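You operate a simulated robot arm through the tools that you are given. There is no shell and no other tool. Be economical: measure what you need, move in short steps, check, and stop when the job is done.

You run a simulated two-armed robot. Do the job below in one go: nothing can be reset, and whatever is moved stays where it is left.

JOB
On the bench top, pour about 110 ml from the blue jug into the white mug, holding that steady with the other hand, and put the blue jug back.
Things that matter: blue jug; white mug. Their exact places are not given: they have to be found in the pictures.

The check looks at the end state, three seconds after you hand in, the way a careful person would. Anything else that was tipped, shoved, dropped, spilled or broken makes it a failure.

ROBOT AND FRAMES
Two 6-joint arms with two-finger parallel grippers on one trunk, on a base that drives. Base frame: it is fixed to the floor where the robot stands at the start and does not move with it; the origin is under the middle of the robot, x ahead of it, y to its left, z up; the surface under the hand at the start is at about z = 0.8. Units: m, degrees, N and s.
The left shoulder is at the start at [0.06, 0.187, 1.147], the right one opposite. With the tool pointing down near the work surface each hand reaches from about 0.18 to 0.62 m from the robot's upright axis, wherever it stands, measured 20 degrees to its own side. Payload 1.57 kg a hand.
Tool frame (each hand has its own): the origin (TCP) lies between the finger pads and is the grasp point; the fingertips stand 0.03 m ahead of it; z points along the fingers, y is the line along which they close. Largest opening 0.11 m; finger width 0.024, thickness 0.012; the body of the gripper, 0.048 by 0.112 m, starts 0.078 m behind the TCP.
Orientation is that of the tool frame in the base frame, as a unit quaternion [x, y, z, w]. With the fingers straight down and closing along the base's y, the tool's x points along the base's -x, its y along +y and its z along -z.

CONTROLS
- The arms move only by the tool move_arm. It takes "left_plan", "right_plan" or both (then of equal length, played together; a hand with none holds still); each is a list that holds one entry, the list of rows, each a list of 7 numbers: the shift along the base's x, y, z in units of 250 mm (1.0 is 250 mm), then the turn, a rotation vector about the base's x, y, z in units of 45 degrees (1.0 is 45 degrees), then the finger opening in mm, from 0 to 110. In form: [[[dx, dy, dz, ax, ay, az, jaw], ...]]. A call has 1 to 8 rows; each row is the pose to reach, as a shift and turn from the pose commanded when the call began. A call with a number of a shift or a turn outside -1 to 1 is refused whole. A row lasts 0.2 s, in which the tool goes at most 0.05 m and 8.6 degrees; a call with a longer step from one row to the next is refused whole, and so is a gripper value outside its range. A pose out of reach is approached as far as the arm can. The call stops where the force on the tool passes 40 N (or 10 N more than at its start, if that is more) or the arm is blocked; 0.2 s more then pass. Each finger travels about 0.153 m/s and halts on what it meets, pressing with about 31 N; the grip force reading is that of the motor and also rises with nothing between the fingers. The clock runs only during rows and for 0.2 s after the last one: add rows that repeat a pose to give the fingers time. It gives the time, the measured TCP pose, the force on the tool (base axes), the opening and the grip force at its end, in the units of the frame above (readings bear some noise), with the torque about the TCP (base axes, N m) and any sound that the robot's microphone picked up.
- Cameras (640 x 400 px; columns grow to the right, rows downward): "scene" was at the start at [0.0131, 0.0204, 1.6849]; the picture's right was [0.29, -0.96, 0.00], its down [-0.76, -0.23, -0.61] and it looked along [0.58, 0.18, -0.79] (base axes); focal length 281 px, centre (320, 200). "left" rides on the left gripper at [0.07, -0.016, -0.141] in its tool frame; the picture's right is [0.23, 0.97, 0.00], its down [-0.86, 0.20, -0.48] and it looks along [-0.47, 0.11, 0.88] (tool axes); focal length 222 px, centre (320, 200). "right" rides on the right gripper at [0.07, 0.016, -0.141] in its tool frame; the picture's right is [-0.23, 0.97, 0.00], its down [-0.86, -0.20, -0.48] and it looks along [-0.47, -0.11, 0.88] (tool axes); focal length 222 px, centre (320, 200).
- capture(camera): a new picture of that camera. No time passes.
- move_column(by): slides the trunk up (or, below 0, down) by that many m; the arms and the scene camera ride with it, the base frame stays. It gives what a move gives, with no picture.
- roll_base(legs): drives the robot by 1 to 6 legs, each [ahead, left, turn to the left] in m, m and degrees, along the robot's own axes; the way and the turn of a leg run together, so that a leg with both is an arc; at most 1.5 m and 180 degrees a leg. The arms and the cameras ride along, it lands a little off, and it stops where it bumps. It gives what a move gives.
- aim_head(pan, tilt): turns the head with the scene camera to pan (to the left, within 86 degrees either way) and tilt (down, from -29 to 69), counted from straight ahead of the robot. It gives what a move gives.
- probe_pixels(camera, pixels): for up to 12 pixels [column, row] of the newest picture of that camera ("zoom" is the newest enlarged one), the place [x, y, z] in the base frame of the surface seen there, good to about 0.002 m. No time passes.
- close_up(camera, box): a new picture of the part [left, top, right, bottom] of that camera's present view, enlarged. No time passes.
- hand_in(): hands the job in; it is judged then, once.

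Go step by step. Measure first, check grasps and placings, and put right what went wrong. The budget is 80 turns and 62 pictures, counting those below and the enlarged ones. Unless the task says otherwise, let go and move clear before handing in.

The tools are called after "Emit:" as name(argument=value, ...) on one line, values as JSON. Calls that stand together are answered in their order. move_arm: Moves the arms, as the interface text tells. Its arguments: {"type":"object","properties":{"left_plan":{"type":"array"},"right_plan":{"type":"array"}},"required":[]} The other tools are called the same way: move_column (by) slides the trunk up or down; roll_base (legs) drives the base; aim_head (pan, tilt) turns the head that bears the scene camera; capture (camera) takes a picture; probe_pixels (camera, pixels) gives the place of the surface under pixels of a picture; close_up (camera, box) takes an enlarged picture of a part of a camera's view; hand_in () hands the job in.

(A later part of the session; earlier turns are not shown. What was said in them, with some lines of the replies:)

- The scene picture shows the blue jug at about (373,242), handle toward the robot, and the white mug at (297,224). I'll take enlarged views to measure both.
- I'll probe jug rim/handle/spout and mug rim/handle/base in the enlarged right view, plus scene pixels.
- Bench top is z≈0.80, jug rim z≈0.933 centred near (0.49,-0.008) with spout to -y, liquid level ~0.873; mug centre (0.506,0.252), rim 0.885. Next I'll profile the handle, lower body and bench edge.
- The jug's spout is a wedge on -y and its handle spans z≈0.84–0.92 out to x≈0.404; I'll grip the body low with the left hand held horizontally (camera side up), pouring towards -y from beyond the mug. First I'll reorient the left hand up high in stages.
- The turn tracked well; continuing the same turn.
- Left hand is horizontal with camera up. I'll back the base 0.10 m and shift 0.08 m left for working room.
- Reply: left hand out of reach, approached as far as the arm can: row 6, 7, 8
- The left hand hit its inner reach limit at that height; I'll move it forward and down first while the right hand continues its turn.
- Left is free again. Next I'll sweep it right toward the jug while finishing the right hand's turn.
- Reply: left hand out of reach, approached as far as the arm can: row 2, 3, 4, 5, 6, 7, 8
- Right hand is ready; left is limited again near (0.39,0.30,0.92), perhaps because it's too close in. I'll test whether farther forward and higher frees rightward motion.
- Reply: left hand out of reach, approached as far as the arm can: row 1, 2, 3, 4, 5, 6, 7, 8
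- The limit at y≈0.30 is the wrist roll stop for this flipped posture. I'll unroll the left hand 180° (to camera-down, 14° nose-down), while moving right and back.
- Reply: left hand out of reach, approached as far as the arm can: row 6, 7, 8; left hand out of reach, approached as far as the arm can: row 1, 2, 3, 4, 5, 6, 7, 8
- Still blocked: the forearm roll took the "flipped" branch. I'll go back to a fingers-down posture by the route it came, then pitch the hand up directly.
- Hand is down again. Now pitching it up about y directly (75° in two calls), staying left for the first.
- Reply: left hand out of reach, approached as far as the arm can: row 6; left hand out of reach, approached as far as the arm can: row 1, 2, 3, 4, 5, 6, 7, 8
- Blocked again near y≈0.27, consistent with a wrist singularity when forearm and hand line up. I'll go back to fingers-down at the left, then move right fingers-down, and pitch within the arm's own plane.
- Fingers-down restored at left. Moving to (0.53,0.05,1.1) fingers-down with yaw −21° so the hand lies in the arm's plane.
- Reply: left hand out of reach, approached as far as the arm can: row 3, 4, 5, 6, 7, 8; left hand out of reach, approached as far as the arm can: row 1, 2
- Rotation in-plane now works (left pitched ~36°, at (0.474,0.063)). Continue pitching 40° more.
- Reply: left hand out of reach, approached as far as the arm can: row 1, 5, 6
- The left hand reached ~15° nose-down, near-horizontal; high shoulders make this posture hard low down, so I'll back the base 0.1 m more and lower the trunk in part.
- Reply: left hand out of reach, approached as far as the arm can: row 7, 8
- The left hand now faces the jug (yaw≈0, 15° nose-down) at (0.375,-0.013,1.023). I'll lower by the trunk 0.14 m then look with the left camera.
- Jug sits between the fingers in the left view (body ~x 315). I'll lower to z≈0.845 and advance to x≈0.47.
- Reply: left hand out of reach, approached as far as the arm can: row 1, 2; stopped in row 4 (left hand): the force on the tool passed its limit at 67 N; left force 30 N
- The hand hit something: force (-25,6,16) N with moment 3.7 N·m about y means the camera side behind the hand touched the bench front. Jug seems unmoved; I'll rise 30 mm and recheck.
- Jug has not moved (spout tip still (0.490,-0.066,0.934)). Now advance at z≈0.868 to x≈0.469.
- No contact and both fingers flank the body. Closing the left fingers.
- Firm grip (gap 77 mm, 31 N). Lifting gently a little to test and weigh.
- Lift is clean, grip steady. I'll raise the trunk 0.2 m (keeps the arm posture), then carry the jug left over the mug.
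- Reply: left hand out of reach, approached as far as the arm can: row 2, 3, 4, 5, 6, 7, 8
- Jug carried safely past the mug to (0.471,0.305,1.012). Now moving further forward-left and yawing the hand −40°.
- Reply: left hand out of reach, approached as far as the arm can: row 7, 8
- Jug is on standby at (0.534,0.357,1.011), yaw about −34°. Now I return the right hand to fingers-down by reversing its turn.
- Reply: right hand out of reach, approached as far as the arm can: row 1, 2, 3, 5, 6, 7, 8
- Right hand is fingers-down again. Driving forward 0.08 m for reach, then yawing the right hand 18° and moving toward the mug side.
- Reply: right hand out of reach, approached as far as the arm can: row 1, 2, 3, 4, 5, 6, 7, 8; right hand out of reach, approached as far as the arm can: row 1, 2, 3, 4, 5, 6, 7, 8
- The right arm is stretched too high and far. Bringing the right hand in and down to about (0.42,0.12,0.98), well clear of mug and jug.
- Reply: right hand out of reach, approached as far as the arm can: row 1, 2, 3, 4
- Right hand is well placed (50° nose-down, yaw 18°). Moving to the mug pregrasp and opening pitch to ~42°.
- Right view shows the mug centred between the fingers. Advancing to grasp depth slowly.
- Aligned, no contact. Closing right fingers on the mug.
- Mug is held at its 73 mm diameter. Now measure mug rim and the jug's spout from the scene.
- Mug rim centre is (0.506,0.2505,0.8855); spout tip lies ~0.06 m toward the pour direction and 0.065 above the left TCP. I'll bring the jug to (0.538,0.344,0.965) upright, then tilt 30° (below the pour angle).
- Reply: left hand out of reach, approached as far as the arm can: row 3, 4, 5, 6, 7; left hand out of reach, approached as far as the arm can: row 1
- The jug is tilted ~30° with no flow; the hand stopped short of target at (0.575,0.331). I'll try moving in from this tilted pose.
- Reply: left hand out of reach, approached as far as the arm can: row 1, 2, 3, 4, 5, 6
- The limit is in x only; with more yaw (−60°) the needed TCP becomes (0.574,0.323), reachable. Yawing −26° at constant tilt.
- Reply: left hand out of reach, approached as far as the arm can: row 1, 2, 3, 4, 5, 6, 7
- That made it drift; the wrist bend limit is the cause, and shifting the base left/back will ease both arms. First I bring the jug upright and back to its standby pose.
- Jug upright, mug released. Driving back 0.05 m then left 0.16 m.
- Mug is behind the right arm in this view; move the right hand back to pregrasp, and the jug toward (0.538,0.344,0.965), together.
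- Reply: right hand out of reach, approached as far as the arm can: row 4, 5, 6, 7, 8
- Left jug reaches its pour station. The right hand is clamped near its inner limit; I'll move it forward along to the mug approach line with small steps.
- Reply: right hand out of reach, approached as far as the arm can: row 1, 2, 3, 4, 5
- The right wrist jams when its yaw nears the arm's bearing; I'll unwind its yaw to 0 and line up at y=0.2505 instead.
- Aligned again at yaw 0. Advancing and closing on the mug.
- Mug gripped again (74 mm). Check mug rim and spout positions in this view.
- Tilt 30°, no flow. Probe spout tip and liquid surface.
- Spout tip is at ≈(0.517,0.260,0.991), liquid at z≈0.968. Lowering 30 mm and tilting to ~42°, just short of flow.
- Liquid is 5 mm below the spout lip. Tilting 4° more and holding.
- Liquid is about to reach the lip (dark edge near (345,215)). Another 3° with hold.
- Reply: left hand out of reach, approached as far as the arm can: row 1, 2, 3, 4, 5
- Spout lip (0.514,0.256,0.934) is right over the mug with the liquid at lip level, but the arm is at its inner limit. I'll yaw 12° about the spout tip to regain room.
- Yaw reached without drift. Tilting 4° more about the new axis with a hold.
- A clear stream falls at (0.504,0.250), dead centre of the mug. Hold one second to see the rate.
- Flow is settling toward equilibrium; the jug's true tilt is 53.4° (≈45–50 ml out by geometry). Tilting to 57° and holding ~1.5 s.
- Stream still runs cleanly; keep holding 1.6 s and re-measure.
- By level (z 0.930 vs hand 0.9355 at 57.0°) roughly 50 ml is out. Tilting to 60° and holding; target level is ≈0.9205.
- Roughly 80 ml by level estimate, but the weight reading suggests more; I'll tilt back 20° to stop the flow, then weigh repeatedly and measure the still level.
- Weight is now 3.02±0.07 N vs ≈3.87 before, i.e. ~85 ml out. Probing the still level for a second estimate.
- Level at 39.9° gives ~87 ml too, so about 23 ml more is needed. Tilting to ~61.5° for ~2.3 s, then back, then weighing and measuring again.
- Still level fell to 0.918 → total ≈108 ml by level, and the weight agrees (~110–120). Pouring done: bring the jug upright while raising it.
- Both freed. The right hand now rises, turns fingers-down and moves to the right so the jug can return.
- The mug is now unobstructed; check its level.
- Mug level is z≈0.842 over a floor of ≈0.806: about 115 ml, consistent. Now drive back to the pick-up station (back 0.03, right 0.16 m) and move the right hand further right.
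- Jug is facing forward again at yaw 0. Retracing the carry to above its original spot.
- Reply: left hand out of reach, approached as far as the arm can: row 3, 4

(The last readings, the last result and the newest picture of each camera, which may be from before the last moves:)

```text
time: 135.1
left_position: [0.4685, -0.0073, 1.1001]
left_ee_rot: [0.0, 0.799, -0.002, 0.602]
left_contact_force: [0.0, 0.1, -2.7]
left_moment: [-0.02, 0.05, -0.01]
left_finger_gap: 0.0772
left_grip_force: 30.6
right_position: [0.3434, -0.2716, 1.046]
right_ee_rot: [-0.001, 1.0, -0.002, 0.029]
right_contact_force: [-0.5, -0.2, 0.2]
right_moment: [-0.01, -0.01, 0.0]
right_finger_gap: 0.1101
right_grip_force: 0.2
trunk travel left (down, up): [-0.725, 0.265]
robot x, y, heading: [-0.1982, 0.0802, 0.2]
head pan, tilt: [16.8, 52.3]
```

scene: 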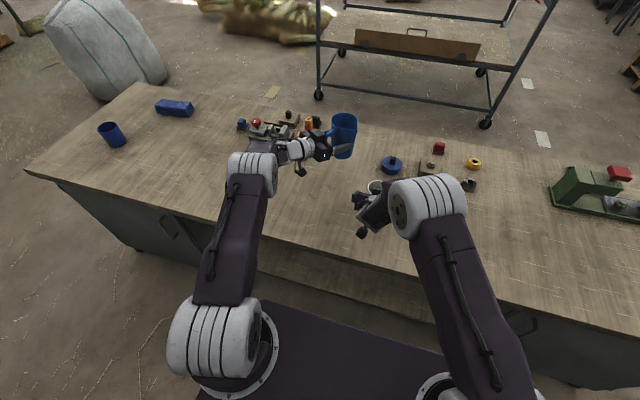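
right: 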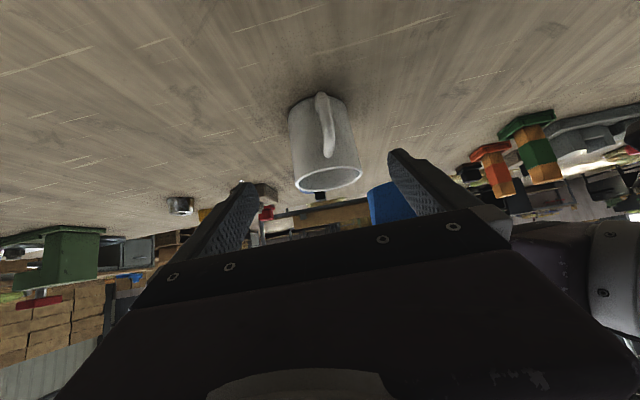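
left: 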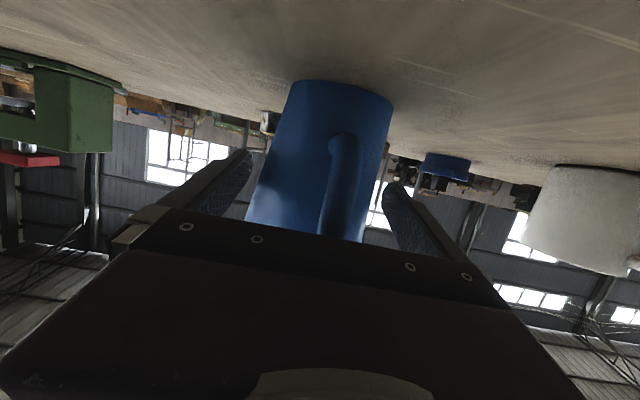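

Jug is above its spot. Raise the right hand for clearance, then lower the trunk 0.2 m.

Emit:
move_arm(right_plan=[[[-0.06, 0, 0.08, 0, 0, 0, 110], [-0.12, 0, 0.16, 0, 0, 0, 110], [-0.18, 0, 0.24, 0, 0, 0, 110], [-0.24, 0, 0.32, 0, 0, 0, 110]]])

Emit:
move_column(by=-0.2)

Emit:
close_up(camera="scene", box=[340, 80, 500, 180])

```text
time: 136.1
left_position: [0.4685, -0.0067, 1.1015]
left_ee_rot: [0.0, 0.798, -0.001, 0.602]
left_contact_force: [0.1, 1.1, -2.1]
left_moment: [0.0, 0.07, 0.02]
left_finger_gap: 0.0773
left_grip_force: 30.9
right_position: [0.2818, -0.2733, 1.1292]
right_ee_rot: [-0.001, 1.0, -0.002, 0.029]
right_contact_force: [-0.8, 0.4, -0.2]
right_moment: [0.01, 0.03, -0.02]
right_finger_gap: 0.1101
right_grip_force: 0.1
trunk travel left (down, up): [-0.725, 0.265]
robot x, y, heading: [-0.1965, 0.0831, 0.4]
head pan, tilt: [16.8, 52.3]
```

```text
time: 138.2
left_position: [0.4687, -0.0062, 0.9]
left_ee_rot: [-0.001, 0.798, -0.001, 0.602]
left_contact_force: [-0.5, 0.2, -2.2]
left_moment: [-0.01, 0.06, 0.02]
left_finger_gap: 0.0771
left_grip_force: 30.9
right_position: [0.2832, -0.2726, 0.9285]
right_ee_rot: [0.0, 1.0, -0.001, 0.029]
right_contact_force: [0.2, 0.0, 0.8]
right_moment: [0.0, -0.02, -0.02]
right_finger_gap: 0.1099
right_grip_force: 0.1
trunk travel left (down, up): [-0.525, 0.465]
robot x, y, heading: [-0.2002, 0.0826, 0.3]
head pan, tilt: [16.8, 52.3]
```

```text
4.00 times, centred on (420, 130) of scene
```

zoom: 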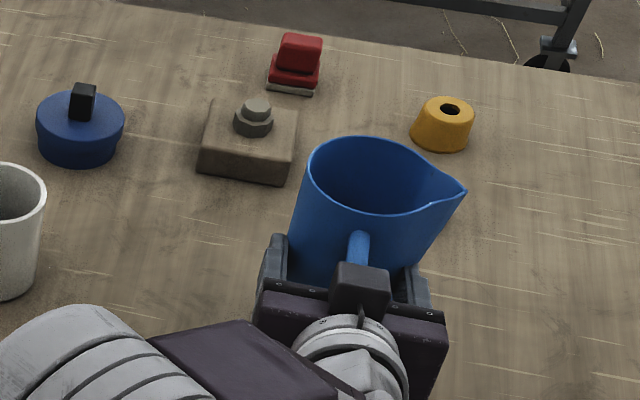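

Right place, upright. Lowering 30 mm gently onto the bench.

Emit:
move_arm(left_plan=[[[0.003, -0.002, -0.03, 0, 0, 0, 40], [0.003, -0.004, -0.06, 0, 0, 0, 40], [0.003, -0.004, -0.09, 0, 0, 0, 40], [0.003, -0.004, -0.11, 0, 0, 0, 40], [0.003, -0.004, -0.118, 0, 0, 0, 40], [0.003, -0.004, -0.124, 0, 0, 0, 40], [0.003, -0.004, -0.124, 0, 0, 0, 40]]])

```text
time: 139.8
left_position: [0.4686, -0.0075, 0.8688]
left_ee_rot: [0.0, 0.799, -0.002, 0.602]
left_contact_force: [-0.4, 0.2, -2.9]
left_moment: [0.01, 0.06, -0.02]
left_finger_gap: 0.077
left_grip_force: 30.9
right_position: [0.2827, -0.2738, 0.9279]
right_ee_rot: [-0.001, 1.0, -0.002, 0.028]
right_contact_force: [-0.1, -0.4, -0.9]
right_moment: [0.0, -0.03, 0.01]
right_finger_gap: 0.11
right_grip_force: 0.1
trunk travel left (down, up): [-0.525, 0.465]
robot x, y, heading: [-0.1984, 0.0805, 0.1]
head pan, tilt: [16.8, 52.3]
```

Weight still on the hand (−2.9 N), so it is just above the bench; lowering 2 mm at a time.

Emit:
move_arm(left_plan=[[[0, 0, -0.004, 0, 0, 0, 40], [0, 0, -0.008, 0, 0, 0, 40], [0, 0, -0.008, 0, 0, 0, 40]]])

Emit:
move_arm(left_plan=[[[0, 0, -0.004, 0, 0, 0, 40], [0, 0, -0.006, 0, 0, 0, 40], [0, 0, -0.006, 0, 0, 0, 40]]])

```text
time: 140.6
left_position: [0.4693, -0.0072, 0.8674]
left_ee_rot: [0.0, 0.798, -0.002, 0.603]
left_contact_force: [1.2, -0.4, 2.9]
left_moment: [0.1, -0.01, -0.02]
left_finger_gap: 0.0771
left_grip_force: 31.5
right_position: [0.2824, -0.2738, 0.9263]
right_ee_rot: [-0.001, 1.0, -0.003, 0.028]
right_contact_force: [-0.4, -0.1, -0.5]
right_moment: [0.01, 0.01, 0.03]
right_finger_gap: 0.1101
right_grip_force: 0.1
trunk travel left (down, up): [-0.525, 0.465]
robot x, y, heading: [-0.1971, 0.0812, 0.2]
head pan, tilt: [16.8, 52.3]
```

```text
time: 141.4
left_position: [0.4691, -0.007, 0.8675]
left_ee_rot: [-0.001, 0.797, -0.001, 0.604]
left_contact_force: [6.0, 1.7, 15.1]
left_moment: [0.23, -0.22, -0.07]
left_finger_gap: 0.0772
left_grip_force: 31.0
right_position: [0.2821, -0.273, 0.9276]
right_ee_rot: [-0.001, 1.0, -0.002, 0.03]
right_contact_force: [-0.6, -0.1, 0.3]
right_moment: [0.0, -0.01, -0.04]
right_finger_gap: 0.1103
right_grip_force: 0.1
trunk travel left (down, up): [-0.525, 0.465]
robot x, y, heading: [-0.1963, 0.0801, 0.2]
head pan, tilt: [16.8, 52.3]
```

It is seated (now pressing 15 N). Ease up 1.5 mm, open the fingers evenly, then back straight out.

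Emit:
move_arm(left_plan=[[[0, 0, 0.006, 0, 0, 0, 40], [0, 0, 0.006, 0, 0, 0, 60], [0, 0, 0.006, 0, 0, 0, 82], [0, 0, 0.006, 0, 0, 0, 95], [0, 0, 0.006, 0, 0, 0, 110], [0, 0, 0.006, 0, 0, 0, 110]]])

Emit:
close_up(camera="scene", box=[340, 80, 500, 180])

```text
time: 142.8
left_position: [0.4684, -0.0076, 0.866]
left_ee_rot: [0.0, 0.799, -0.002, 0.602]
left_contact_force: [0.7, -0.4, -0.6]
left_moment: [0.0, 0.01, 0.01]
left_finger_gap: 0.11
left_grip_force: 0.2
right_position: [0.2835, -0.2729, 0.9277]
right_ee_rot: [-0.001, 1.0, -0.002, 0.03]
right_contact_force: [0.4, 0.3, 0.8]
right_moment: [0.01, 0.03, 0.01]
right_finger_gap: 0.1099
right_grip_force: 0.1
trunk travel left (down, up): [-0.525, 0.465]
robot x, y, heading: [-0.196, 0.0788, 0.1]
head pan, tilt: [16.8, 52.3]
```

```text
4.00 times, centred on (420, 130) of scene
```

zoom: 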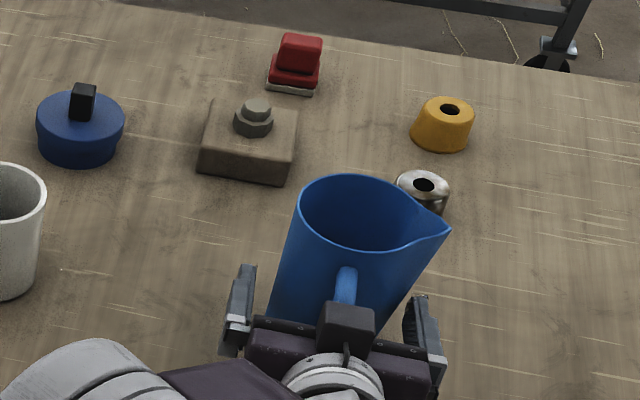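

Fingers are clear on both sides and the jug stands. Back straight out, then rise.

Emit:
move_arm(left_plan=[[[-0.06, 0, 0.01, 0, 0, 0, 110], [-0.12, 0, 0.02, 0, 0, 0, 110], [-0.18, 0, 0.03, 0, 0, 0, 110], [-0.25, 0, 0.04, 0, 0, 0, 110], [-0.32, 0, 0.05, 0, 0, 0, 110], [-0.36, 0, 0.06, 0, 0, 0, 110]]])

Emit:
roll_base(legs=[[-0.15, 0, 0]])

Emit:
capture(camera="scene")

Emit:
close_up(camera="scene", box=[320, 60, 512, 180])

```text
time: 144.2
left_position: [0.38, -0.0084, 0.8803]
left_ee_rot: [-0.001, 0.799, -0.001, 0.601]
left_contact_force: [-0.3, -0.3, 0.0]
left_moment: [0.01, -0.02, 0.01]
left_finger_gap: 0.1102
left_grip_force: 0.0
right_position: [0.2815, -0.2745, 0.9277]
right_ee_rot: [-0.001, 1.0, -0.001, 0.029]
right_contact_force: [0.3, -0.2, 0.3]
right_moment: [-0.03, 0.0, 0.03]
right_finger_gap: 0.11
right_grip_force: 0.1
trunk travel left (down, up): [-0.525, 0.465]
robot x, y, heading: [-0.1952, 0.0838, 0.1]
head pan, tilt: [16.8, 52.3]
```

```text
time: 145.6
left_position: [0.2294, -0.0089, 0.8807]
left_ee_rot: [0.001, 0.798, -0.002, 0.603]
left_contact_force: [-0.8, 0.5, 0.1]
left_moment: [-0.03, 0.04, 0.01]
left_finger_gap: 0.1101
left_grip_force: 0.1
right_position: [0.1301, -0.2741, 0.9285]
right_ee_rot: [-0.001, 1.0, -0.003, 0.029]
right_contact_force: [-0.2, 0.0, -0.1]
right_moment: [0.0, -0.05, 0.03]
right_finger_gap: 0.1099
right_grip_force: 0.1
trunk travel left (down, up): [-0.525, 0.465]
robot x, y, heading: [-0.347, 0.0811, 0.1]
head pan, tilt: [16.8, 52.3]
```

```text
5 pictures are left
```

scene: 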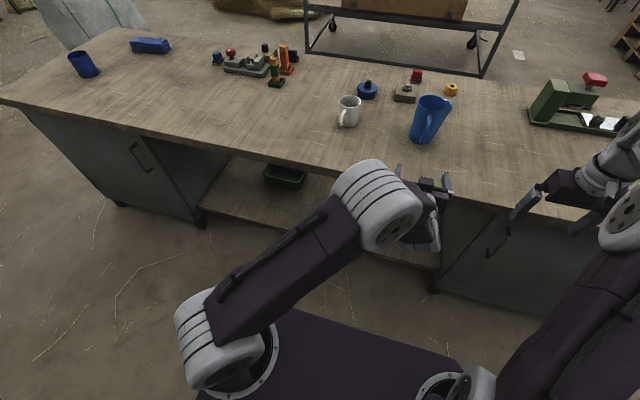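

```text
3.33 times, centred on (416, 120) of scene
```

zoom: 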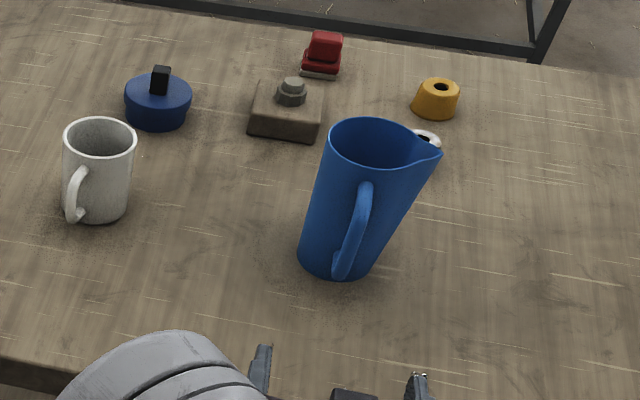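

Jug and mug both stand upright where they began, the bench looks dry, and both hands are clear. Handing in.

Emit:
hand_in()

```text
The job is handed in.
```

I poured an estimated 110–115 ml from the blue jug into the white mug while the right hand held the mug. The jug is back within a few millimetres of where it started, and I saw no spill in the pictures.

- **Amount:** I could not measure the volume directly. The drop in the jug's level gave about 108 ml, the mug's level about 120 ml, and the change in the jug's weight about 125 ml, which is the roughest of the three.
- **One bump:** early on, the left hand touched the front of the bench while lining up on the jug (67 N peak). The jug had not shifted by more than a millimetre or two, and nothing else looked disturbed.
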